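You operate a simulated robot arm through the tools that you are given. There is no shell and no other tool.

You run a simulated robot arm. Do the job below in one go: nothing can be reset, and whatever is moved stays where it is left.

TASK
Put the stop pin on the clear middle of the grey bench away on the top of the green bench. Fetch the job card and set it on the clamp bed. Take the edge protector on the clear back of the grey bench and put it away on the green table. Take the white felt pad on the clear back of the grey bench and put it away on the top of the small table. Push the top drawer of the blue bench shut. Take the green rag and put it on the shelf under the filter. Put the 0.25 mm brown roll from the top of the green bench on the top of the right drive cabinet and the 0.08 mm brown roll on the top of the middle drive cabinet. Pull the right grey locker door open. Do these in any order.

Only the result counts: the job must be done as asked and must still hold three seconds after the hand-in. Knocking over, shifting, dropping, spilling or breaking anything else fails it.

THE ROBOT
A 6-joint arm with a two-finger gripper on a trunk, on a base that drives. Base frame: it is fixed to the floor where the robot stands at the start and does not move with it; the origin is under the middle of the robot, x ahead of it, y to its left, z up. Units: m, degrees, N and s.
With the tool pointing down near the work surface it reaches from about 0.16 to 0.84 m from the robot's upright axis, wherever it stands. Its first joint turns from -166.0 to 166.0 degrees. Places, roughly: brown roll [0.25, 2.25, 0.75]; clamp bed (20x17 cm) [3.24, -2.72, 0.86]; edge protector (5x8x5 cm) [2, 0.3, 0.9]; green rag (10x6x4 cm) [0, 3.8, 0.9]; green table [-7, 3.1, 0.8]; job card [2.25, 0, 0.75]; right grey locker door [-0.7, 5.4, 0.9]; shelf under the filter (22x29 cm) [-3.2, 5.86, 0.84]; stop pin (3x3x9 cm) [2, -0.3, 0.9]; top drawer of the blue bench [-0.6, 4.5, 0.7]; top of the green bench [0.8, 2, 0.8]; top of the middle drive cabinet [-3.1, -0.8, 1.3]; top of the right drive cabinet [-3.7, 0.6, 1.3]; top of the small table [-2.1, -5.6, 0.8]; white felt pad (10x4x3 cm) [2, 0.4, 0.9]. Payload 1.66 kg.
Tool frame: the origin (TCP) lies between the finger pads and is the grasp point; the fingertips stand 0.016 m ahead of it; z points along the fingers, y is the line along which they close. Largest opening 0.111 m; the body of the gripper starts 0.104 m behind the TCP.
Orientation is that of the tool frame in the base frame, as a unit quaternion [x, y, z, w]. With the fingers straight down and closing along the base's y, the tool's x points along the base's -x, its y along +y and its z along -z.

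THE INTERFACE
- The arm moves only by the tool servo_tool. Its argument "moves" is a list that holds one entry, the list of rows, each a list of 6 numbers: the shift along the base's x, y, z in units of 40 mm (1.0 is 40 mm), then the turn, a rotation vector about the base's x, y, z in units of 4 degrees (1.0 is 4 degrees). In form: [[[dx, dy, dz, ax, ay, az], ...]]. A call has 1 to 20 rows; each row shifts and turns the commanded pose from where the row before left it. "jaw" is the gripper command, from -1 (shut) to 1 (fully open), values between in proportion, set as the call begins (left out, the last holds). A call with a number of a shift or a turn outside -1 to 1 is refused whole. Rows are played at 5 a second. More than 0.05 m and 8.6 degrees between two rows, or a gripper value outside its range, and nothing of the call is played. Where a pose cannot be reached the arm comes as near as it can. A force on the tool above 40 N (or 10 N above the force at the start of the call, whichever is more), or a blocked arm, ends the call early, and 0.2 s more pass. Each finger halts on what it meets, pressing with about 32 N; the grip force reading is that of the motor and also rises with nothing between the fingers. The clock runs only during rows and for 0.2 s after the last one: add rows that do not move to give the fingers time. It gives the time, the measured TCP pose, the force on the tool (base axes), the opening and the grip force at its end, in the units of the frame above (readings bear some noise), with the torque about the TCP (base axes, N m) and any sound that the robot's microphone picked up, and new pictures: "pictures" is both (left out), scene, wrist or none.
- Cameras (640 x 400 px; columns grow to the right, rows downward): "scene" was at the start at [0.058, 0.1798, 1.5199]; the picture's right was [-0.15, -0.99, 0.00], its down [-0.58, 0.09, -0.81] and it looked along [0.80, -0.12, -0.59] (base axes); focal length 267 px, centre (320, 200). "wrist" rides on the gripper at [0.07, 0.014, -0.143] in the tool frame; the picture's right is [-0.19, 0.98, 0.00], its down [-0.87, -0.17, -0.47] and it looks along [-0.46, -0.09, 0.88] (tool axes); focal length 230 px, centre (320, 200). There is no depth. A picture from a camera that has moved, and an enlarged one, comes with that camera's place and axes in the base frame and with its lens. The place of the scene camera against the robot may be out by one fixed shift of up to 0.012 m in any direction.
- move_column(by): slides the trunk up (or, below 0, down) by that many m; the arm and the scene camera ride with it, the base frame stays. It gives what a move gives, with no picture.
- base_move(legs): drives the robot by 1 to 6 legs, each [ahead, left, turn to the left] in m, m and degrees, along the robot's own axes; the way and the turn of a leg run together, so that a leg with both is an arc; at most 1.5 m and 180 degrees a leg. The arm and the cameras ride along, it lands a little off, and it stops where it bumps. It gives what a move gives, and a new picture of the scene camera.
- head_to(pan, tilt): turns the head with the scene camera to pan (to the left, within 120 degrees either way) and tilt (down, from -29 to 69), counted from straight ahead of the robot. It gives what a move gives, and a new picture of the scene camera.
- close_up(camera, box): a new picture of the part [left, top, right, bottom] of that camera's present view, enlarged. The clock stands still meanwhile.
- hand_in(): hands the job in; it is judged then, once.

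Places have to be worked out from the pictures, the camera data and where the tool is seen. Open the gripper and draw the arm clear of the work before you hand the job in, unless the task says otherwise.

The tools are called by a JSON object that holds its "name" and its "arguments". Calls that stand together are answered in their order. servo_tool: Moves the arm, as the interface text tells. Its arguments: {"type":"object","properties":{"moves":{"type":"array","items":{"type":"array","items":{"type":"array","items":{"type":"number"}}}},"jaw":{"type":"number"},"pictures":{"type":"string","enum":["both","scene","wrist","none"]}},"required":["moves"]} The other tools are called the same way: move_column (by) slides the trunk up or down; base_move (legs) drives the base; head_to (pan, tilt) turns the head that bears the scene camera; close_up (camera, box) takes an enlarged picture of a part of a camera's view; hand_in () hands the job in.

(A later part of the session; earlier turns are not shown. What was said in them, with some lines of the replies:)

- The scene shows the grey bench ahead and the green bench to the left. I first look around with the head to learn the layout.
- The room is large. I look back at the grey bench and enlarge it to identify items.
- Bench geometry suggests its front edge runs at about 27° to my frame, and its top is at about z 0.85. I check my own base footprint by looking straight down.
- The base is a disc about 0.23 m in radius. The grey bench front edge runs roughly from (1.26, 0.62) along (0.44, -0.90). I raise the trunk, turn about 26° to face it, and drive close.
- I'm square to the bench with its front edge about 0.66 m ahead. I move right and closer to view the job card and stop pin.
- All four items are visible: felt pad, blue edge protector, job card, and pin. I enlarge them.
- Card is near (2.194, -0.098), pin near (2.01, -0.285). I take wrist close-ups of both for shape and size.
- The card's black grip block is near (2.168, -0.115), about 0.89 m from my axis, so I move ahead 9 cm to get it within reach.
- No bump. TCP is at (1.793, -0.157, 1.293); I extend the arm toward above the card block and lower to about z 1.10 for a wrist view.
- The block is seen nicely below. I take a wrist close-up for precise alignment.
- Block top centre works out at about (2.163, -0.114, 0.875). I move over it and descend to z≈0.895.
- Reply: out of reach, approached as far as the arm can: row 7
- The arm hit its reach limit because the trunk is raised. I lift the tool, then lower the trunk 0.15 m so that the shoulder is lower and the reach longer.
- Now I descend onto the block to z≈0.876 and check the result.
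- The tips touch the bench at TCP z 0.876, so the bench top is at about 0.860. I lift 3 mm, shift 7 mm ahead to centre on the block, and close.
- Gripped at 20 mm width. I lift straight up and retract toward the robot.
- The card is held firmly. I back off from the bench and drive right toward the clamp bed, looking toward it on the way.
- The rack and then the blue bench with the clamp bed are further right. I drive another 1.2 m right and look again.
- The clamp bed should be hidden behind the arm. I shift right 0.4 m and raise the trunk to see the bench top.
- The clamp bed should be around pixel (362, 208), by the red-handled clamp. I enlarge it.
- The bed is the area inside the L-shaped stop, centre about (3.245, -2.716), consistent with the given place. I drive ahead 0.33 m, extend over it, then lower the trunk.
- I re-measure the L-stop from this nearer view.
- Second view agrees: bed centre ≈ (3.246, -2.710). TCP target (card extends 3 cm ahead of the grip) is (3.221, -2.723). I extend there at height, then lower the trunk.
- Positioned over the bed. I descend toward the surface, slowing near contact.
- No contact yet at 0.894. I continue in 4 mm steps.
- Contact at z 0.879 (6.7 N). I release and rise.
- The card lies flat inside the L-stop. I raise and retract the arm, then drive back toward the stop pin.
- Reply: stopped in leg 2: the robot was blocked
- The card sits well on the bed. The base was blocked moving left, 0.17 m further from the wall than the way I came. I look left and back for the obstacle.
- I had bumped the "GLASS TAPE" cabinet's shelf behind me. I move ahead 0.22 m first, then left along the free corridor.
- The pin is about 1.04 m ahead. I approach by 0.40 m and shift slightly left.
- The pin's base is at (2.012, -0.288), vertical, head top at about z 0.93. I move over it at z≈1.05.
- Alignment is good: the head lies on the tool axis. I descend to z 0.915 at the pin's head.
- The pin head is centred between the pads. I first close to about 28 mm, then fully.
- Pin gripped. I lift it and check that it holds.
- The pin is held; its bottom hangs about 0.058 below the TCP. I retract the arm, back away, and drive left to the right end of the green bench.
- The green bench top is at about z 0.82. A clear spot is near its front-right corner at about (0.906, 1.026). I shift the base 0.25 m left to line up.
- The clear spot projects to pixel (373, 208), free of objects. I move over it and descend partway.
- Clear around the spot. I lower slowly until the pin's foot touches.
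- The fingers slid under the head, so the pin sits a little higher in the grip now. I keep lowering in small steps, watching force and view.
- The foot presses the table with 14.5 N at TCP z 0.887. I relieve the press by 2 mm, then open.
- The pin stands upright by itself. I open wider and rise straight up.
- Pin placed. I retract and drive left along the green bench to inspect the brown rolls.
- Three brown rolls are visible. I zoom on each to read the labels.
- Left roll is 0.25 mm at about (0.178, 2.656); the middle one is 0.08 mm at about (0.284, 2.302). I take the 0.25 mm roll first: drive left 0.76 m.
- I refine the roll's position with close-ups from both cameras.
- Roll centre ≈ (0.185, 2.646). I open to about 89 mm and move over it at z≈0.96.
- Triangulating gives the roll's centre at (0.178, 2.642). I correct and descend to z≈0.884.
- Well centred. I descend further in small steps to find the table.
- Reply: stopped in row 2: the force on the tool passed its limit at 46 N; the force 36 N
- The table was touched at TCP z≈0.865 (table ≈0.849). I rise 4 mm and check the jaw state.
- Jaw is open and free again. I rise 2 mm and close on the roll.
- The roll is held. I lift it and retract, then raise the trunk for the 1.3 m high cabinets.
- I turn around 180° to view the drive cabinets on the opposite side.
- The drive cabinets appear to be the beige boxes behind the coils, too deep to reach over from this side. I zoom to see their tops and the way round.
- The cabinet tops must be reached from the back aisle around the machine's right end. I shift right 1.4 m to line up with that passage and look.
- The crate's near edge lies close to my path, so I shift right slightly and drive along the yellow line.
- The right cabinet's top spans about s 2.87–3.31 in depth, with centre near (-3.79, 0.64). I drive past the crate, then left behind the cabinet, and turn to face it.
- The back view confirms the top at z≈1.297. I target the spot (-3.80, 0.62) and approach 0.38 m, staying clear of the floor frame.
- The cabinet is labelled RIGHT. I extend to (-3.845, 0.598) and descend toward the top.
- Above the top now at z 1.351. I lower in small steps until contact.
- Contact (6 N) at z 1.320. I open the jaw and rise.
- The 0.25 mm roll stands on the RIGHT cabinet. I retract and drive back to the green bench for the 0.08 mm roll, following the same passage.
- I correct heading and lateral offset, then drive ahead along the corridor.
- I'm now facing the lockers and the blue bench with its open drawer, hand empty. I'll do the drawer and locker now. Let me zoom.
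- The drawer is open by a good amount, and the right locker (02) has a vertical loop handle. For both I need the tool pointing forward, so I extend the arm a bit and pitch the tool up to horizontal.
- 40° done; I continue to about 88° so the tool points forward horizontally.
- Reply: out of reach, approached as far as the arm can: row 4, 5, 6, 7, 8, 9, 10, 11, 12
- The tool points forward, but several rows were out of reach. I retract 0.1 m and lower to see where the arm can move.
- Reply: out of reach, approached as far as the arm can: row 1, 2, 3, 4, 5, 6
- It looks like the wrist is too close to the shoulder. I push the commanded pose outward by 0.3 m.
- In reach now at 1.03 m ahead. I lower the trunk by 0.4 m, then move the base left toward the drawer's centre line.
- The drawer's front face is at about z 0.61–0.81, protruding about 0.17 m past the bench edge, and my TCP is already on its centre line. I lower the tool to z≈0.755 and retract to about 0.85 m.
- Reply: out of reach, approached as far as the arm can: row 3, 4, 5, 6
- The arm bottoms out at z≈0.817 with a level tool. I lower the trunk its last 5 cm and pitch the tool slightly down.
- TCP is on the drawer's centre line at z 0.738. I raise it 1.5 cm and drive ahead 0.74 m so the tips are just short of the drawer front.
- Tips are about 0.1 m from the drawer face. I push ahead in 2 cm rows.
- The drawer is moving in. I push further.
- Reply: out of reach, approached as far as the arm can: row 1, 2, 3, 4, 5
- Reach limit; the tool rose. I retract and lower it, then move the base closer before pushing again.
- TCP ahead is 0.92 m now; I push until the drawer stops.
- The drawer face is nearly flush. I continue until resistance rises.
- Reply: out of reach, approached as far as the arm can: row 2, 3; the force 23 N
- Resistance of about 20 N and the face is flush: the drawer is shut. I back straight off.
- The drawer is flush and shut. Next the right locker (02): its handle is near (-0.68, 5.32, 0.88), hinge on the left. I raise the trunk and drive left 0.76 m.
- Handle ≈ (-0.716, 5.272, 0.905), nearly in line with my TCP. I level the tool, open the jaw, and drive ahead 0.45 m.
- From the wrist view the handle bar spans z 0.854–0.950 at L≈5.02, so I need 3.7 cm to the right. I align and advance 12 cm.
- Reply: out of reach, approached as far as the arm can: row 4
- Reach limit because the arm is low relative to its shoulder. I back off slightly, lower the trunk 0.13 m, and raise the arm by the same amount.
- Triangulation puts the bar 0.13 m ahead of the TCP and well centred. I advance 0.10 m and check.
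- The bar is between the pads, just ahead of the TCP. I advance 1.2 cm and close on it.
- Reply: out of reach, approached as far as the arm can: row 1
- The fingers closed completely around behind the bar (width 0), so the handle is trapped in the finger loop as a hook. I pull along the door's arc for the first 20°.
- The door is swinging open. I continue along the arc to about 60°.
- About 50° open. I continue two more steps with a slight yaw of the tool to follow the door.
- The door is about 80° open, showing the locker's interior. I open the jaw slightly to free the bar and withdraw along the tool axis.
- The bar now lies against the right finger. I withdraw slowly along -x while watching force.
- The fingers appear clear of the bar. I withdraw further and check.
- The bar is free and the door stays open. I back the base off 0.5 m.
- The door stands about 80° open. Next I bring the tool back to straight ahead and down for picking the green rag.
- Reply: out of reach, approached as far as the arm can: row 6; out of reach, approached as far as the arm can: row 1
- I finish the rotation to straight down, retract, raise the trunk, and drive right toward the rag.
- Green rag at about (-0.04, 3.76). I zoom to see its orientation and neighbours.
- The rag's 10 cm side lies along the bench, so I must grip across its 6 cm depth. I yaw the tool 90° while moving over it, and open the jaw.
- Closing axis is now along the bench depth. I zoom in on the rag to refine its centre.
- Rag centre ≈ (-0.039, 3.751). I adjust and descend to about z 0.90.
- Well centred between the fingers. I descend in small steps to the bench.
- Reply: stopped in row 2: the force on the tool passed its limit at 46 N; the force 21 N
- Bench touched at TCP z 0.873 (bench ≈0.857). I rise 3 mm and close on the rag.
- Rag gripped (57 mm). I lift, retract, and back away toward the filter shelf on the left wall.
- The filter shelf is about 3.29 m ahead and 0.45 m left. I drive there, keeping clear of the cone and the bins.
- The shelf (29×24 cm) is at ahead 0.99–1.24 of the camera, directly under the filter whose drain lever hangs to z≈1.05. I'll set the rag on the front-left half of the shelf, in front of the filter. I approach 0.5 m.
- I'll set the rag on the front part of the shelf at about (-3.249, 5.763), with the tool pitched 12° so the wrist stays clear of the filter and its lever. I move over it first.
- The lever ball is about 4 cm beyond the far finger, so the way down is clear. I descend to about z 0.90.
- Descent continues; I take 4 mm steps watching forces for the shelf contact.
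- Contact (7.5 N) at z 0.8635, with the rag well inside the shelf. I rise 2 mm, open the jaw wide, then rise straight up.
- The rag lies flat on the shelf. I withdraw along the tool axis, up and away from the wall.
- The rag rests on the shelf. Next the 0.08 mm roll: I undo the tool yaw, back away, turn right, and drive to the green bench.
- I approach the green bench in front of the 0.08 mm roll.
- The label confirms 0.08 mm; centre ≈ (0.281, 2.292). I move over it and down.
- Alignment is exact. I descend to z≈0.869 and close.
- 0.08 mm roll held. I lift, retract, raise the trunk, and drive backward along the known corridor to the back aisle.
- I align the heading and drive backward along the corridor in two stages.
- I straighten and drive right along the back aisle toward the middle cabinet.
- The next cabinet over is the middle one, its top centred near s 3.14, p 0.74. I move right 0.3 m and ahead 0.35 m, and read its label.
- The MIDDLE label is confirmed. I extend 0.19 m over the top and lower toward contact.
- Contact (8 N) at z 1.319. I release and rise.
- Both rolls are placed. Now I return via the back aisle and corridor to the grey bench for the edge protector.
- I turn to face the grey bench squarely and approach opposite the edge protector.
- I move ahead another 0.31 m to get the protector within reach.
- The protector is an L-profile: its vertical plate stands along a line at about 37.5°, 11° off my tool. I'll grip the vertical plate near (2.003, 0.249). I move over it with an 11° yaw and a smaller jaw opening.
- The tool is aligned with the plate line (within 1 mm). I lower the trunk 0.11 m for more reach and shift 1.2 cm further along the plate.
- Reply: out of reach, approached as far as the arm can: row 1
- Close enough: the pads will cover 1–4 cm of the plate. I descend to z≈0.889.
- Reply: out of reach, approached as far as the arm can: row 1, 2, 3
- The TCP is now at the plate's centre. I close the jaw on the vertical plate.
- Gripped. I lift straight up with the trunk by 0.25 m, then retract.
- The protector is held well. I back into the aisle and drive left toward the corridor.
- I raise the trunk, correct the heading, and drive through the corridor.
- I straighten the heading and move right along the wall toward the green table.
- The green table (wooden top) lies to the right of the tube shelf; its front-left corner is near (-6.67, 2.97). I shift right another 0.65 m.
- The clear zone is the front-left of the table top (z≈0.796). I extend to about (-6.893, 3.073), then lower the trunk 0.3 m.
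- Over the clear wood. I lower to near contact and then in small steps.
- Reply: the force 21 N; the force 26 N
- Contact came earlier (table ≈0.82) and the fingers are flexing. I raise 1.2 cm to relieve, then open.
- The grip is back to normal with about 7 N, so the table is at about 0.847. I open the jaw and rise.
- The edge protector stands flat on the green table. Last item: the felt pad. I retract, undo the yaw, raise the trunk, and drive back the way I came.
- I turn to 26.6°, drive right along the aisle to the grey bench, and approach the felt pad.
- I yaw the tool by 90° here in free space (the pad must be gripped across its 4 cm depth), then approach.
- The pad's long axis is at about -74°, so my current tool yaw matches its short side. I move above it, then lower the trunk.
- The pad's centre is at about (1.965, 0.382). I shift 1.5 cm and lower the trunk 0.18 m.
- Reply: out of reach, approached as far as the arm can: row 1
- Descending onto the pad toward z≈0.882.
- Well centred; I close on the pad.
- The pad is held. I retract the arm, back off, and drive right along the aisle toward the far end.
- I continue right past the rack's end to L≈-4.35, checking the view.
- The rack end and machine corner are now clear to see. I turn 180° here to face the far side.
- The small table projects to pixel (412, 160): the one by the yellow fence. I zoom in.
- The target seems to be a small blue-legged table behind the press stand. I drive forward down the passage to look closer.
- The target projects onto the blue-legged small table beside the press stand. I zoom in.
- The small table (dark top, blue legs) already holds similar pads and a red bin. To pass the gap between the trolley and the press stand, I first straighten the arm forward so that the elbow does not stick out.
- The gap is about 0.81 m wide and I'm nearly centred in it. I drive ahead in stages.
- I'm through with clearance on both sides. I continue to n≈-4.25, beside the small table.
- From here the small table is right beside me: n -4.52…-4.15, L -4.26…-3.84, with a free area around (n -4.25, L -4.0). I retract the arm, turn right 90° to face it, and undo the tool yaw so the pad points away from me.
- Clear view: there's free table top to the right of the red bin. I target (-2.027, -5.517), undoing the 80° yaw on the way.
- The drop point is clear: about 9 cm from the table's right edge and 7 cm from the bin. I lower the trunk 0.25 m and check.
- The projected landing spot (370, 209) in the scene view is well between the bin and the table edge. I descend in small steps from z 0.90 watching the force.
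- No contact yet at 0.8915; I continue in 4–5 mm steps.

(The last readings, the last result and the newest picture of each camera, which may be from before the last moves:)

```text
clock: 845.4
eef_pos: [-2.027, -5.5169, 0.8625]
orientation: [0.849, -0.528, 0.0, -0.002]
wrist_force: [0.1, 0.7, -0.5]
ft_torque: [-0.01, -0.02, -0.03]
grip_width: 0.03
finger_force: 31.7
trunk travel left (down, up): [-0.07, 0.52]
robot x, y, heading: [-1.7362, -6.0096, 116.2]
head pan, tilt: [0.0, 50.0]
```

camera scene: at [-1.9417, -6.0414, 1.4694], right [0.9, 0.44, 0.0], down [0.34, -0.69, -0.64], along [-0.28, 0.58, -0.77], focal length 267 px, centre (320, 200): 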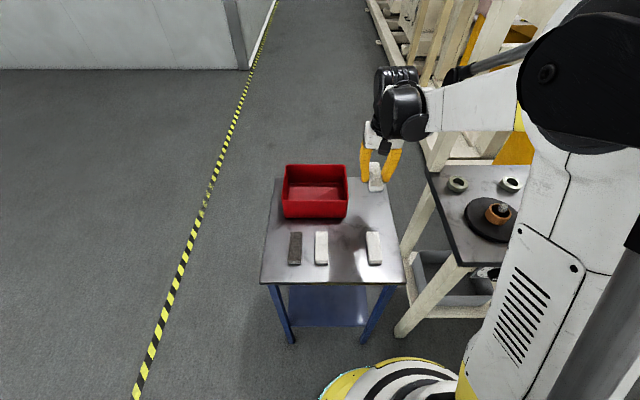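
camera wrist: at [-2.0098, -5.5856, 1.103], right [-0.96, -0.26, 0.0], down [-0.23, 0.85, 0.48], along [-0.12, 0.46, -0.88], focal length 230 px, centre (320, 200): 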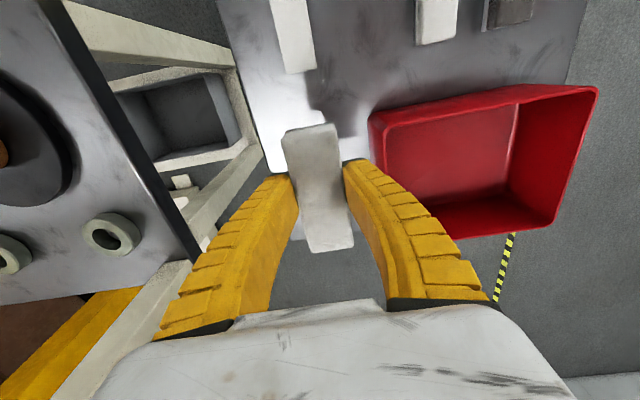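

{"name": "servo_tool", "arguments": {"moves": [[[0, 0, -0.1, 0, 0, 0], [0, 0, 0, 0, 0, 0]]], "pictures": "none"}}

{"name": "servo_tool", "arguments": {"moves": [[[0, 0, -0.1, 0, 0, 0], [0, 0, 0, 0, 0, 0]]], "pictures": "none"}}

{"name": "servo_tool", "arguments": {"moves": [[[0, 0, -0.1, 0, 0, 0], [0, 0, 0, 0, 0, 0]]], "pictures": "none"}}

{"name": "close_up", "arguments": {"camera": "scene", "box": [310, 150, 438, 230]}}

```text
clock: 846.0
eef_pos: [-2.0271, -5.517, 0.8594]
orientation: [0.85, -0.527, -0.001, -0.002]
wrist_force: [0.8, 0.7, -1.3]
ft_torque: [0.0, 0.01, 0.04]
grip_width: 0.0299
finger_force: 32.2
trunk travel left (down, up): [-0.07, 0.52]
robot x, y, heading: [-1.7382, -6.0088, 116.5]
head pan, tilt: [0.0, 50.0]
```

```text
clock: 846.6
eef_pos: [-2.0269, -5.5174, 0.8558]
orientation: [0.849, -0.528, 0.0, -0.001]
wrist_force: [-0.6, 0.1, -0.2]
ft_torque: [-0.01, -0.03, 0.0]
grip_width: 0.0297
finger_force: 31.6
trunk travel left (down, up): [-0.07, 0.52]
robot x, y, heading: [-1.737, -6.0128, 116.5]
head pan, tilt: [0.0, 50.0]
```

```text
clock: 847.2
eef_pos: [-2.0259, -5.5174, 0.8519]
orientation: [0.849, -0.528, -0.001, -0.001]
wrist_force: [0.8, 0.1, -1.0]
ft_torque: [0.0, 0.01, 0.01]
grip_width: 0.03
finger_force: 32.0
trunk travel left (down, up): [-0.07, 0.52]
robot x, y, heading: [-1.7387, -6.0101, 116.3]
head pan, tilt: [0.0, 50.0]
```

```text
5.00 times, centred on (374, 190) of scene
camera zoom: at [-1.9417, -6.0415, 1.4694], right [0.9, 0.44, 0.0], down [0.34, -0.69, -0.64], along [-0.28, 0.58, -0.77], focal length 1334 px, centre (50, 250)
```

zoom: 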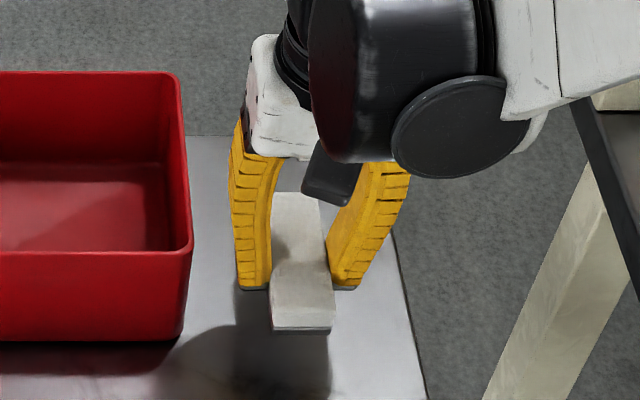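

Still no contact; the shadow is converging. I continue.

{"name": "servo_tool", "arguments": {"moves": [[[0, 0, -0.1, 0, 0, 0], [0, 0, 0, 0, 0, 0]]], "pictures": "none"}}

{"name": "servo_tool", "arguments": {"moves": [[[0, 0, -0.1, 0, 0, 0], [0, 0, 0, 0, 0, 0]]], "pictures": "none"}}

{"name": "servo_tool", "arguments": {"moves": [[[0, 0, -0.1, 0, 0, 0], [0, 0, 0, 0, 0, 0]]], "pictures": "none"}}

{"name": "servo_tool", "arguments": {"moves": [[[0, 0, -0.1, 0, 0, 0], [0, 0, 0, 0, 0, 0]]], "pictures": "none"}}

```text
clock: 847.8
eef_pos: [-2.0264, -5.5164, 0.8483]
orientation: [0.849, -0.528, -0.001, -0.001]
wrist_force: [0.9, 0.5, -1.3]
ft_torque: [-0.01, 0.01, 0.01]
grip_width: 0.03
finger_force: 31.6
trunk travel left (down, up): [-0.07, 0.52]
robot x, y, heading: [-1.7399, -6.0083, 116.4]
head pan, tilt: [0.0, 50.0]
```

```text
clock: 848.4
eef_pos: [-2.0268, -5.5172, 0.8428]
orientation: [0.85, -0.527, -0.001, -0.001]
wrist_force: [0.2, -0.1, -1.1]
ft_torque: [0.01, 0.0, 0.01]
grip_width: 0.0301
finger_force: 31.9
trunk travel left (down, up): [-0.07, 0.52]
robot x, y, heading: [-1.74, -6.0095, 116.3]
head pan, tilt: [0.0, 50.0]
```

```text
clock: 849.0
eef_pos: [-2.0272, -5.518, 0.8385]
orientation: [0.849, -0.528, -0.001, -0.001]
wrist_force: [0.2, 0.6, -1.3]
ft_torque: [-0.02, -0.01, -0.01]
grip_width: 0.03
finger_force: 31.8
trunk travel left (down, up): [-0.07, 0.52]
robot x, y, heading: [-1.7393, -6.0134, 116.3]
head pan, tilt: [0.0, 50.0]
```

```text
clock: 849.6
eef_pos: [-2.0274, -5.517, 0.8336]
orientation: [0.849, -0.528, -0.001, -0.001]
wrist_force: [-0.2, -0.7, -0.9]
ft_torque: [-0.05, -0.01, -0.01]
grip_width: 0.0298
finger_force: 32.0
trunk travel left (down, up): [-0.07, 0.52]
robot x, y, heading: [-1.736, -6.0101, 116.5]
head pan, tilt: [0.0, 50.0]
```

{"name": "servo_tool", "arguments": {"moves": [[[0, 0, -0.1, 0, 0, 0], [0, 0, 0, 0, 0, 0]]], "pictures": "none"}}

{"name": "servo_tool", "arguments": {"moves": [[[0, 0, -0.1, 0, 0, 0], [0, 0, 0, 0, 0, 0]]], "pictures": "none"}}

{"name": "close_up", "arguments": {"camera": "scene", "box": [310, 150, 438, 230]}}

```text
clock: 850.2
eef_pos: [-2.025, -5.5178, 0.8317]
orientation: [0.849, -0.528, -0.002, -0.002]
wrist_force: [0.1, 0.3, -1.3]
ft_torque: [-0.01, -0.03, -0.01]
grip_width: 0.0298
finger_force: 31.7
trunk travel left (down, up): [-0.07, 0.52]
robot x, y, heading: [-1.7374, -6.012, 116.2]
head pan, tilt: [0.0, 50.0]
```

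```text
clock: 850.8
eef_pos: [-2.0262, -5.5177, 0.8269]
orientation: [0.85, -0.528, -0.001, -0.002]
wrist_force: [-0.3, 0.3, -2.6]
ft_torque: [-0.03, 0.05, 0.04]
grip_width: 0.0299
finger_force: 32.4
trunk travel left (down, up): [-0.07, 0.52]
robot x, y, heading: [-1.7392, -6.0137, 116.2]
head pan, tilt: [0.0, 50.0]
```

```text
5.00 times, centred on (374, 190) of scene
camera zoom: at [-1.9417, -6.0415, 1.4694], right [0.9, 0.44, 0.0], down [0.34, -0.69, -0.64], along [-0.28, 0.58, -0.77], focal length 1334 px, centre (50, 250)
```

zoom: 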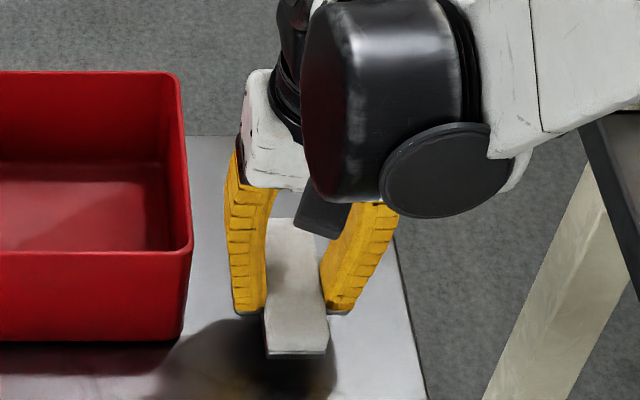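

{"name": "servo_tool", "arguments": {"moves": [[[0, 0, -0.1, 0, 0, 0], [0, 0, 0, 0, 0, 0]]], "pictures": "none"}}

{"name": "servo_tool", "arguments": {"moves": [[[0, 0, -0.1, 0, 0, 0], [0, 0, 0, 0, 0, 0]]], "pictures": "none"}}

{"name": "servo_tool", "arguments": {"moves": [[[0, 0, -0.1, 0, 0, 0], [0, 0, 0, 0, 0, 0]]], "pictures": "wrist"}}

```text
clock: 851.4
eef_pos: [-2.0268, -5.5162, 0.8231]
orientation: [0.849, -0.528, -0.001, -0.002]
wrist_force: [-0.3, -0.4, -0.8]
ft_torque: [-0.02, 0.02, -0.01]
grip_width: 0.0299
finger_force: 32.1
trunk travel left (down, up): [-0.07, 0.52]
robot x, y, heading: [-1.7354, -6.0097, 115.9]
head pan, tilt: [0.0, 50.0]
```

```text
clock: 852.0
eef_pos: [-2.0287, -5.5173, 0.8177]
orientation: [0.849, -0.528, -0.001, -0.001]
wrist_force: [-0.3, 0.7, -0.7]
ft_torque: [-0.02, 0.0, -0.04]
grip_width: 0.0299
finger_force: 31.9
trunk travel left (down, up): [-0.07, 0.52]
robot x, y, heading: [-1.7383, -6.0131, 116.4]
head pan, tilt: [0.0, 50.0]
```

```text
clock: 852.6
eef_pos: [-2.0261, -5.517, 0.8155]
orientation: [0.849, -0.528, -0.001, -0.002]
wrist_force: [0.5, 0.0, -0.6]
ft_torque: [0.01, -0.01, -0.06]
grip_width: 0.0299
finger_force: 32.0
trunk travel left (down, up): [-0.07, 0.52]
robot x, y, heading: [-1.7386, -6.0109, 116.4]
head pan, tilt: [0.0, 50.0]
camera wrist: at [-2.0085, -5.5857, 0.958], right [-0.96, -0.26, 0.0], down [-0.23, 0.85, 0.48], along [-0.12, 0.46, -0.88], focal length 230 px, centre (320, 200)
```

wrist: 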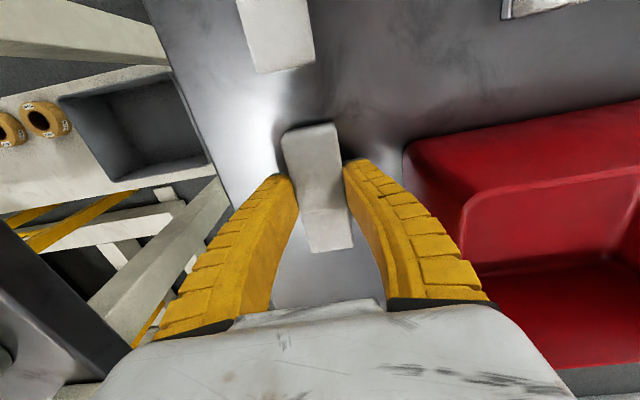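

{"name": "servo_tool", "arguments": {"moves": [[[0, 0, -0.1, 0, 0, 0], [0, 0, 0, 0, 0, 0]]], "pictures": "none"}}

{"name": "servo_tool", "arguments": {"moves": [[[0, 0, -0.1, 0, 0, 0], [0, 0, 0, 0, 0, 0]]], "pictures": "none"}}

{"name": "servo_tool", "arguments": {"moves": [[[0, 0, -0.1, 0, 0, 0], [0, 0, 0, 0, 0, 0]]], "pictures": "none"}}

{"name": "servo_tool", "arguments": {"moves": [[[0, 0, -0.1, 0, 0, 0], [0, 0, 0, 0, 0, 0]]], "pictures": "none"}}

```text
clock: 853.2
eef_pos: [-2.027, -5.5176, 0.811]
orientation: [0.849, -0.528, -0.001, -0.002]
wrist_force: [-0.6, -0.6, -1.5]
ft_torque: [0.01, 0.0, 0.01]
grip_width: 0.03
finger_force: 31.6
trunk travel left (down, up): [-0.07, 0.52]
robot x, y, heading: [-1.7383, -6.0103, 116.2]
head pan, tilt: [0.0, 50.0]
```

```text
clock: 853.8
eef_pos: [-2.0278, -5.5169, 0.8079]
orientation: [0.85, -0.527, -0.001, -0.001]
wrist_force: [0.5, 0.1, -1.4]
ft_torque: [0.0, -0.01, -0.01]
grip_width: 0.0298
finger_force: 32.1
trunk travel left (down, up): [-0.07, 0.52]
robot x, y, heading: [-1.7378, -6.0091, 116.3]
head pan, tilt: [0.0, 50.0]
```

```text
clock: 854.4
eef_pos: [-2.0262, -5.5173, 0.804]
orientation: [0.849, -0.528, -0.002, -0.002]
wrist_force: [-2.2, 3.3, 15.0]
ft_torque: [0.31, 0.12, 0.01]
grip_width: 0.0335
finger_force: 31.5
trunk travel left (down, up): [-0.07, 0.52]
robot x, y, heading: [-1.7395, -6.0111, 116.3]
head pan, tilt: [0.0, 50.0]
```

```text
clock: 855.0
eef_pos: [-2.0265, -5.5178, 0.8]
orientation: [0.85, -0.527, -0.001, -0.002]
wrist_force: [-2.1, 8.5, 22.5]
ft_torque: [0.13, 0.05, -0.01]
grip_width: 0.04
finger_force: 32.2
trunk travel left (down, up): [-0.07, 0.52]
robot x, y, heading: [-1.74, -6.0119, 116.3]
head pan, tilt: [0.0, 50.0]
```

Contact came at z≈0.805 (table ≈0.781). I rise 5 mm to relieve, then open.

{"name": "servo_tool", "arguments": {"moves": [[[0, 0, 0.12, 0, 0, 0], [0, 0, 0, 0, 0, 0]]], "pictures": "wrist"}}

{"name": "close_up", "arguments": {"camera": "scene", "box": [310, 170, 438, 250]}}

```text
clock: 855.6
eef_pos: [-2.0256, -5.5174, 0.8039]
orientation: [0.85, -0.527, -0.001, -0.002]
wrist_force: [-0.9, 6.0, 13.8]
ft_torque: [0.19, 0.05, 0.0]
grip_width: 0.0325
finger_force: 31.9
trunk travel left (down, up): [-0.07, 0.52]
robot x, y, heading: [-1.7352, -6.0066, 116.4]
head pan, tilt: [0.0, 50.0]
camera wrist: at [-2.0082, -5.5863, 0.9474], right [-0.96, -0.26, 0.0], down [-0.23, 0.85, 0.48], along [-0.12, 0.46, -0.88], focal length 230 px, centre (320, 200)
```

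wrist: 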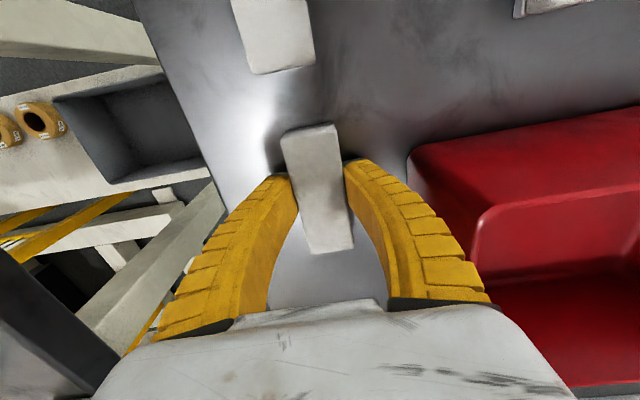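

```text
5.00 times, centred on (374, 210) of scene
camera zoom: at [-1.9412, -6.0418, 1.4695], right [0.9, 0.44, 0.0], down [0.34, -0.69, -0.64], along [-0.29, 0.58, -0.77], focal length 1334 px, centre (50, 150)
```

zoom: 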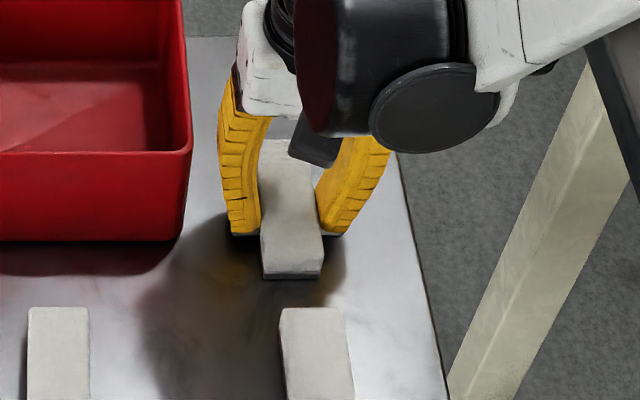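

The pad sits on the table clear of everything. I rise 2 mm more and open just enough (the bin is about 2 cm from the left finger).

{"name": "servo_tool", "arguments": {"moves": [[[0, 0, 0.06, 0, 0, 0], [0, 0, 0, 0, 0, 0]]], "pictures": "none"}}

{"name": "servo_tool", "arguments": {"moves": [[[0, 0, 0, 0, 0, 0], [0, 0, 0, 0, 0, 0], [0, 0, 0, 0, 0, 0]]], "jaw": -0.15, "pictures": "wrist"}}

{"name": "close_up", "arguments": {"camera": "scene", "box": [310, 170, 438, 250]}}

```text
clock: 856.2
eef_pos: [-2.0259, -5.5187, 0.8067]
orientation: [0.849, -0.528, -0.001, -0.001]
wrist_force: [-0.1, 1.2, -0.7]
ft_torque: [-0.02, -0.02, 0.02]
grip_width: 0.0293
finger_force: 32.0
trunk travel left (down, up): [-0.07, 0.52]
robot x, y, heading: [-1.7389, -6.0115, 116.0]
head pan, tilt: [0.0, 50.0]
```

```text
clock: 857.0
eef_pos: [-2.0269, -5.5166, 0.8066]
orientation: [0.849, -0.528, 0.0, -0.002]
wrist_force: [0.1, 0.4, 0.5]
ft_torque: [0.01, 0.02, -0.01]
grip_width: 0.0494
finger_force: 1.4
trunk travel left (down, up): [-0.07, 0.52]
robot x, y, heading: [-1.7373, -6.0091, 116.3]
head pan, tilt: [0.0, 50.0]
camera wrist: at [-2.0089, -5.5864, 0.9499], right [-0.96, -0.26, 0.0], down [-0.23, 0.85, 0.48], along [-0.12, 0.46, -0.88], focal length 230 px, centre (320, 200)
```

wrist: 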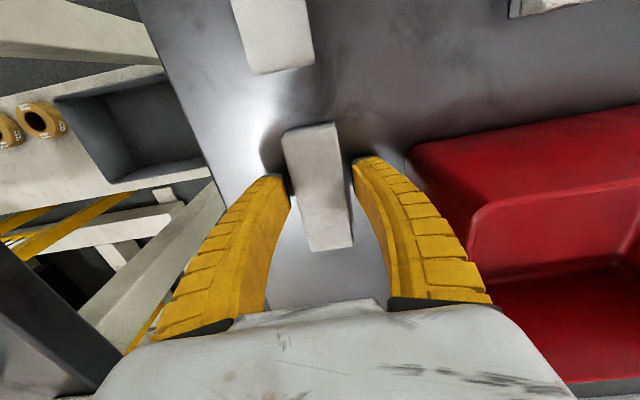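

```text
5.00 times, centred on (374, 210) of scene
camera zoom: at [-1.9416, -6.0416, 1.4694], right [0.9, 0.44, 0.0], down [0.34, -0.69, -0.64], along [-0.28, 0.58, -0.77], focal length 1334 px, centre (50, 150)
```

zoom: 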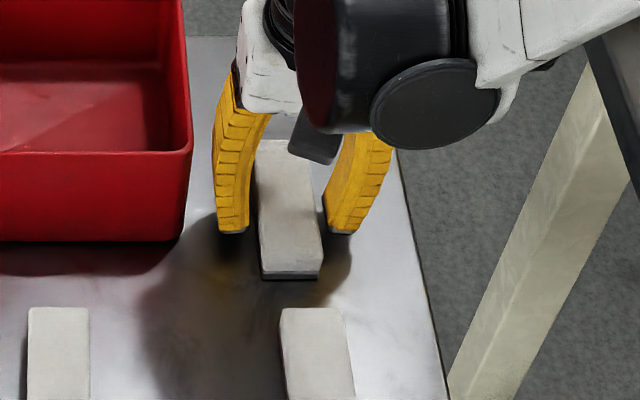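

Released. I rise straight up with the trunk and verify.

{"name": "move_column", "arguments": {"by": 0.3}}

{"name": "close_up", "arguments": {"camera": "scene", "box": [240, 180, 432, 300]}}

{"name": "close_up", "arguments": {"camera": "wrist", "box": [0, 0, 640, 400]}}

```text
clock: 860.0
eef_pos: [-2.0267, -5.5175, 1.1062]
orientation: [0.85, -0.527, -0.001, -0.002]
wrist_force: [-0.3, -0.1, 0.0]
ft_torque: [0.02, 0.01, 0.0]
grip_width: 0.0496
finger_force: 1.8
trunk travel left (down, up): [-0.37, 0.22]
robot x, y, heading: [-1.7358, -6.0165, 116.1]
head pan, tilt: [0.0, 50.0]
```

```text
3.33 times, centred on (336, 240) of scene
camera zoom: at [-1.9417, -6.0415, 1.7693], right [0.9, 0.44, 0.0], down [0.34, -0.69, -0.64], along [-0.28, 0.58, -0.77], focal length 889 px, centre (267, 67)
```

zoom: 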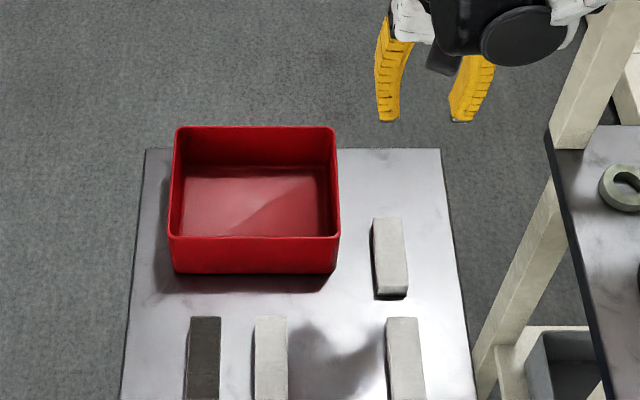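

```text
1.00 times, centred on (320, 200) of wrist (not enlarged: the box is as wide or as high as the picture)
camera zoom: at [-2.0089, -5.5864, 1.2498], right [-0.96, -0.26, 0.0], down [-0.23, 0.85, 0.48], along [-0.12, 0.46, -0.88], focal length 230 px, centre (320, 200)
```

zoom: 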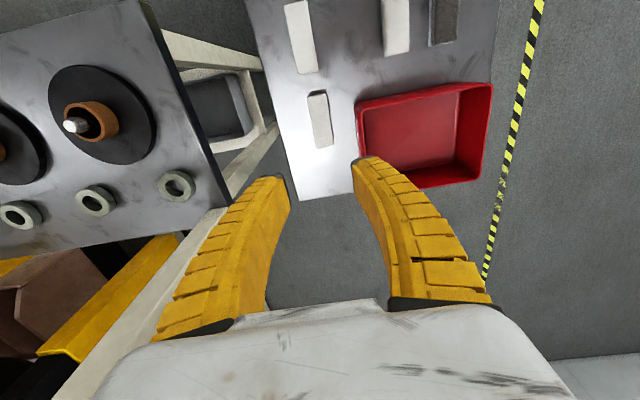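

The felt pad lies flat on the small table, clear of the other items. I draw the arm back clear and open the gripper.

{"name": "servo_tool", "arguments": {"moves": [[[0.1, -0.2, 0.8, 0, 0, 0], [0.38, -0.76, 0.3, 0, 0, 0], [0.38, -0.76, 0, 0, 0, 0], [0.38, -0.76, 0, 0, 0, 0], [0.38, -0.76, 0, 0, 0, 0], [0, 0, 0, 0, 0, 0]]], "jaw": 0.5}}

{"name": "close_up", "arguments": {"camera": "scene", "box": [240, 180, 432, 300]}}

```text
clock: 861.4
eef_pos: [-1.962, -5.644, 1.15]
orientation: [0.85, -0.528, -0.001, -0.001]
wrist_force: [-0.4, 0.4, -0.3]
ft_torque: [-0.03, -0.03, 0.0]
grip_width: 0.0846
finger_force: 1.0
trunk travel left (down, up): [-0.37, 0.22]
robot x, y, heading: [-1.7379, -6.0102, 116.1]
head pan, tilt: [0.0, 50.0]
camera scene: at [-1.9421, -6.0407, 1.7694], right [0.9, 0.44, 0.0], down [0.34, -0.69, -0.64], along [-0.28, 0.58, -0.77], focal length 267 px, centre (320, 200)
camera wrist: at [-1.9446, -5.7145, 1.2933], right [-0.96, -0.26, 0.0], down [-0.23, 0.85, 0.47], along [-0.12, 0.46, -0.88], focal length 230 px, centre (320, 200)
```

scene: 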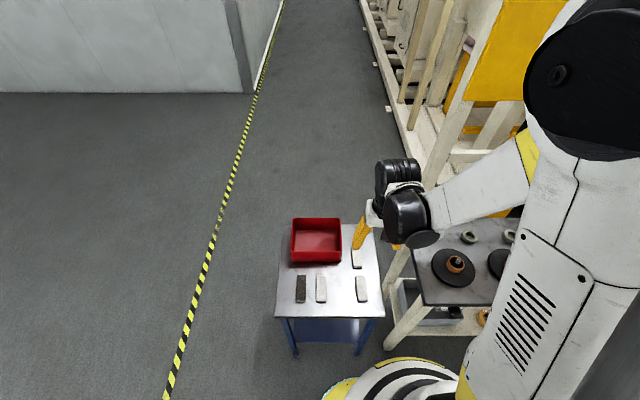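
wrist: 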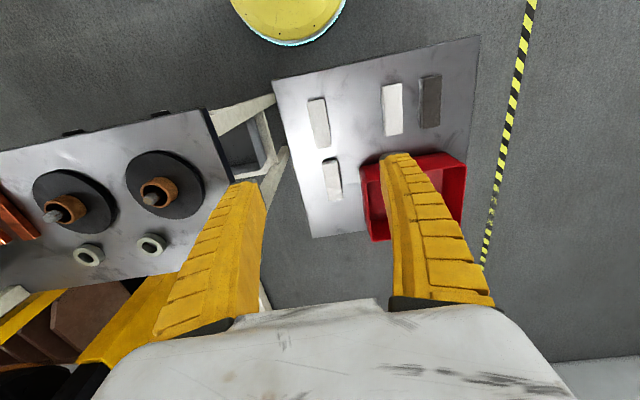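

```text
3.33 times, centred on (336, 240) of scene
camera zoom: at [-1.9421, -6.0407, 1.7694], right [0.9, 0.44, 0.0], down [0.34, -0.69, -0.64], along [-0.28, 0.58, -0.77], focal length 889 px, centre (267, 67)
```

zoom: 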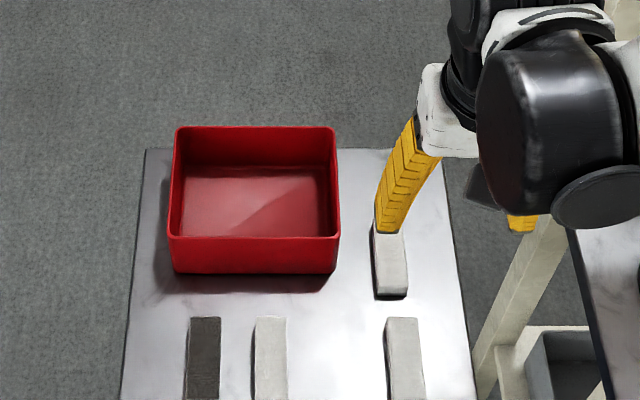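

All items are placed, the drawer is shut, the locker door is open, and the arm is clear with the gripper open and empty. I hand the job in.

{"name": "hand_in", "arguments": {}}

```text
The job is handed in.
```

I did all eight jobs and handed in with the gripper open and the arm clear; no verdict has come back yet. I looked at each result after doing it, but I did not go back to check them all again just before handing in.

| Job | Result |
|---|---|
| Stop pin | Standing upright near the front right corner of the green bench; later views showed it still standing |
| Job card | Flat on the clamp bed, inside the L-shaped stop |
| Edge protector | Flat on the clear front left part of the green table |
| White felt pad | On the small table (blue legs, dark top), to the right of the red bin |
| Top drawer of the blue bench | Shut, level with the drawers below it |
| Green rag | On the front left of the shelf under the filter |
| 0.25 mm brown roll | On the cabinet labelled RIGHT |
| 0.08 mm brown roll | On the cabinet labelled MIDDLE |
| Right grey locker door (02) | About 80° open; it stayed put after I let go of the handle |

- **Bump against the tape rack:** early on, the base bumped the "GLASS TAPE" rack while moving sideways. The top shelf looked the same before and after, with nothing tipped or fallen.
- **Hard press on the green table:** I pressed the edge protector down with up to about 26 N before easing off, because the table was higher than I had estimated. It still sat flat afterwards.
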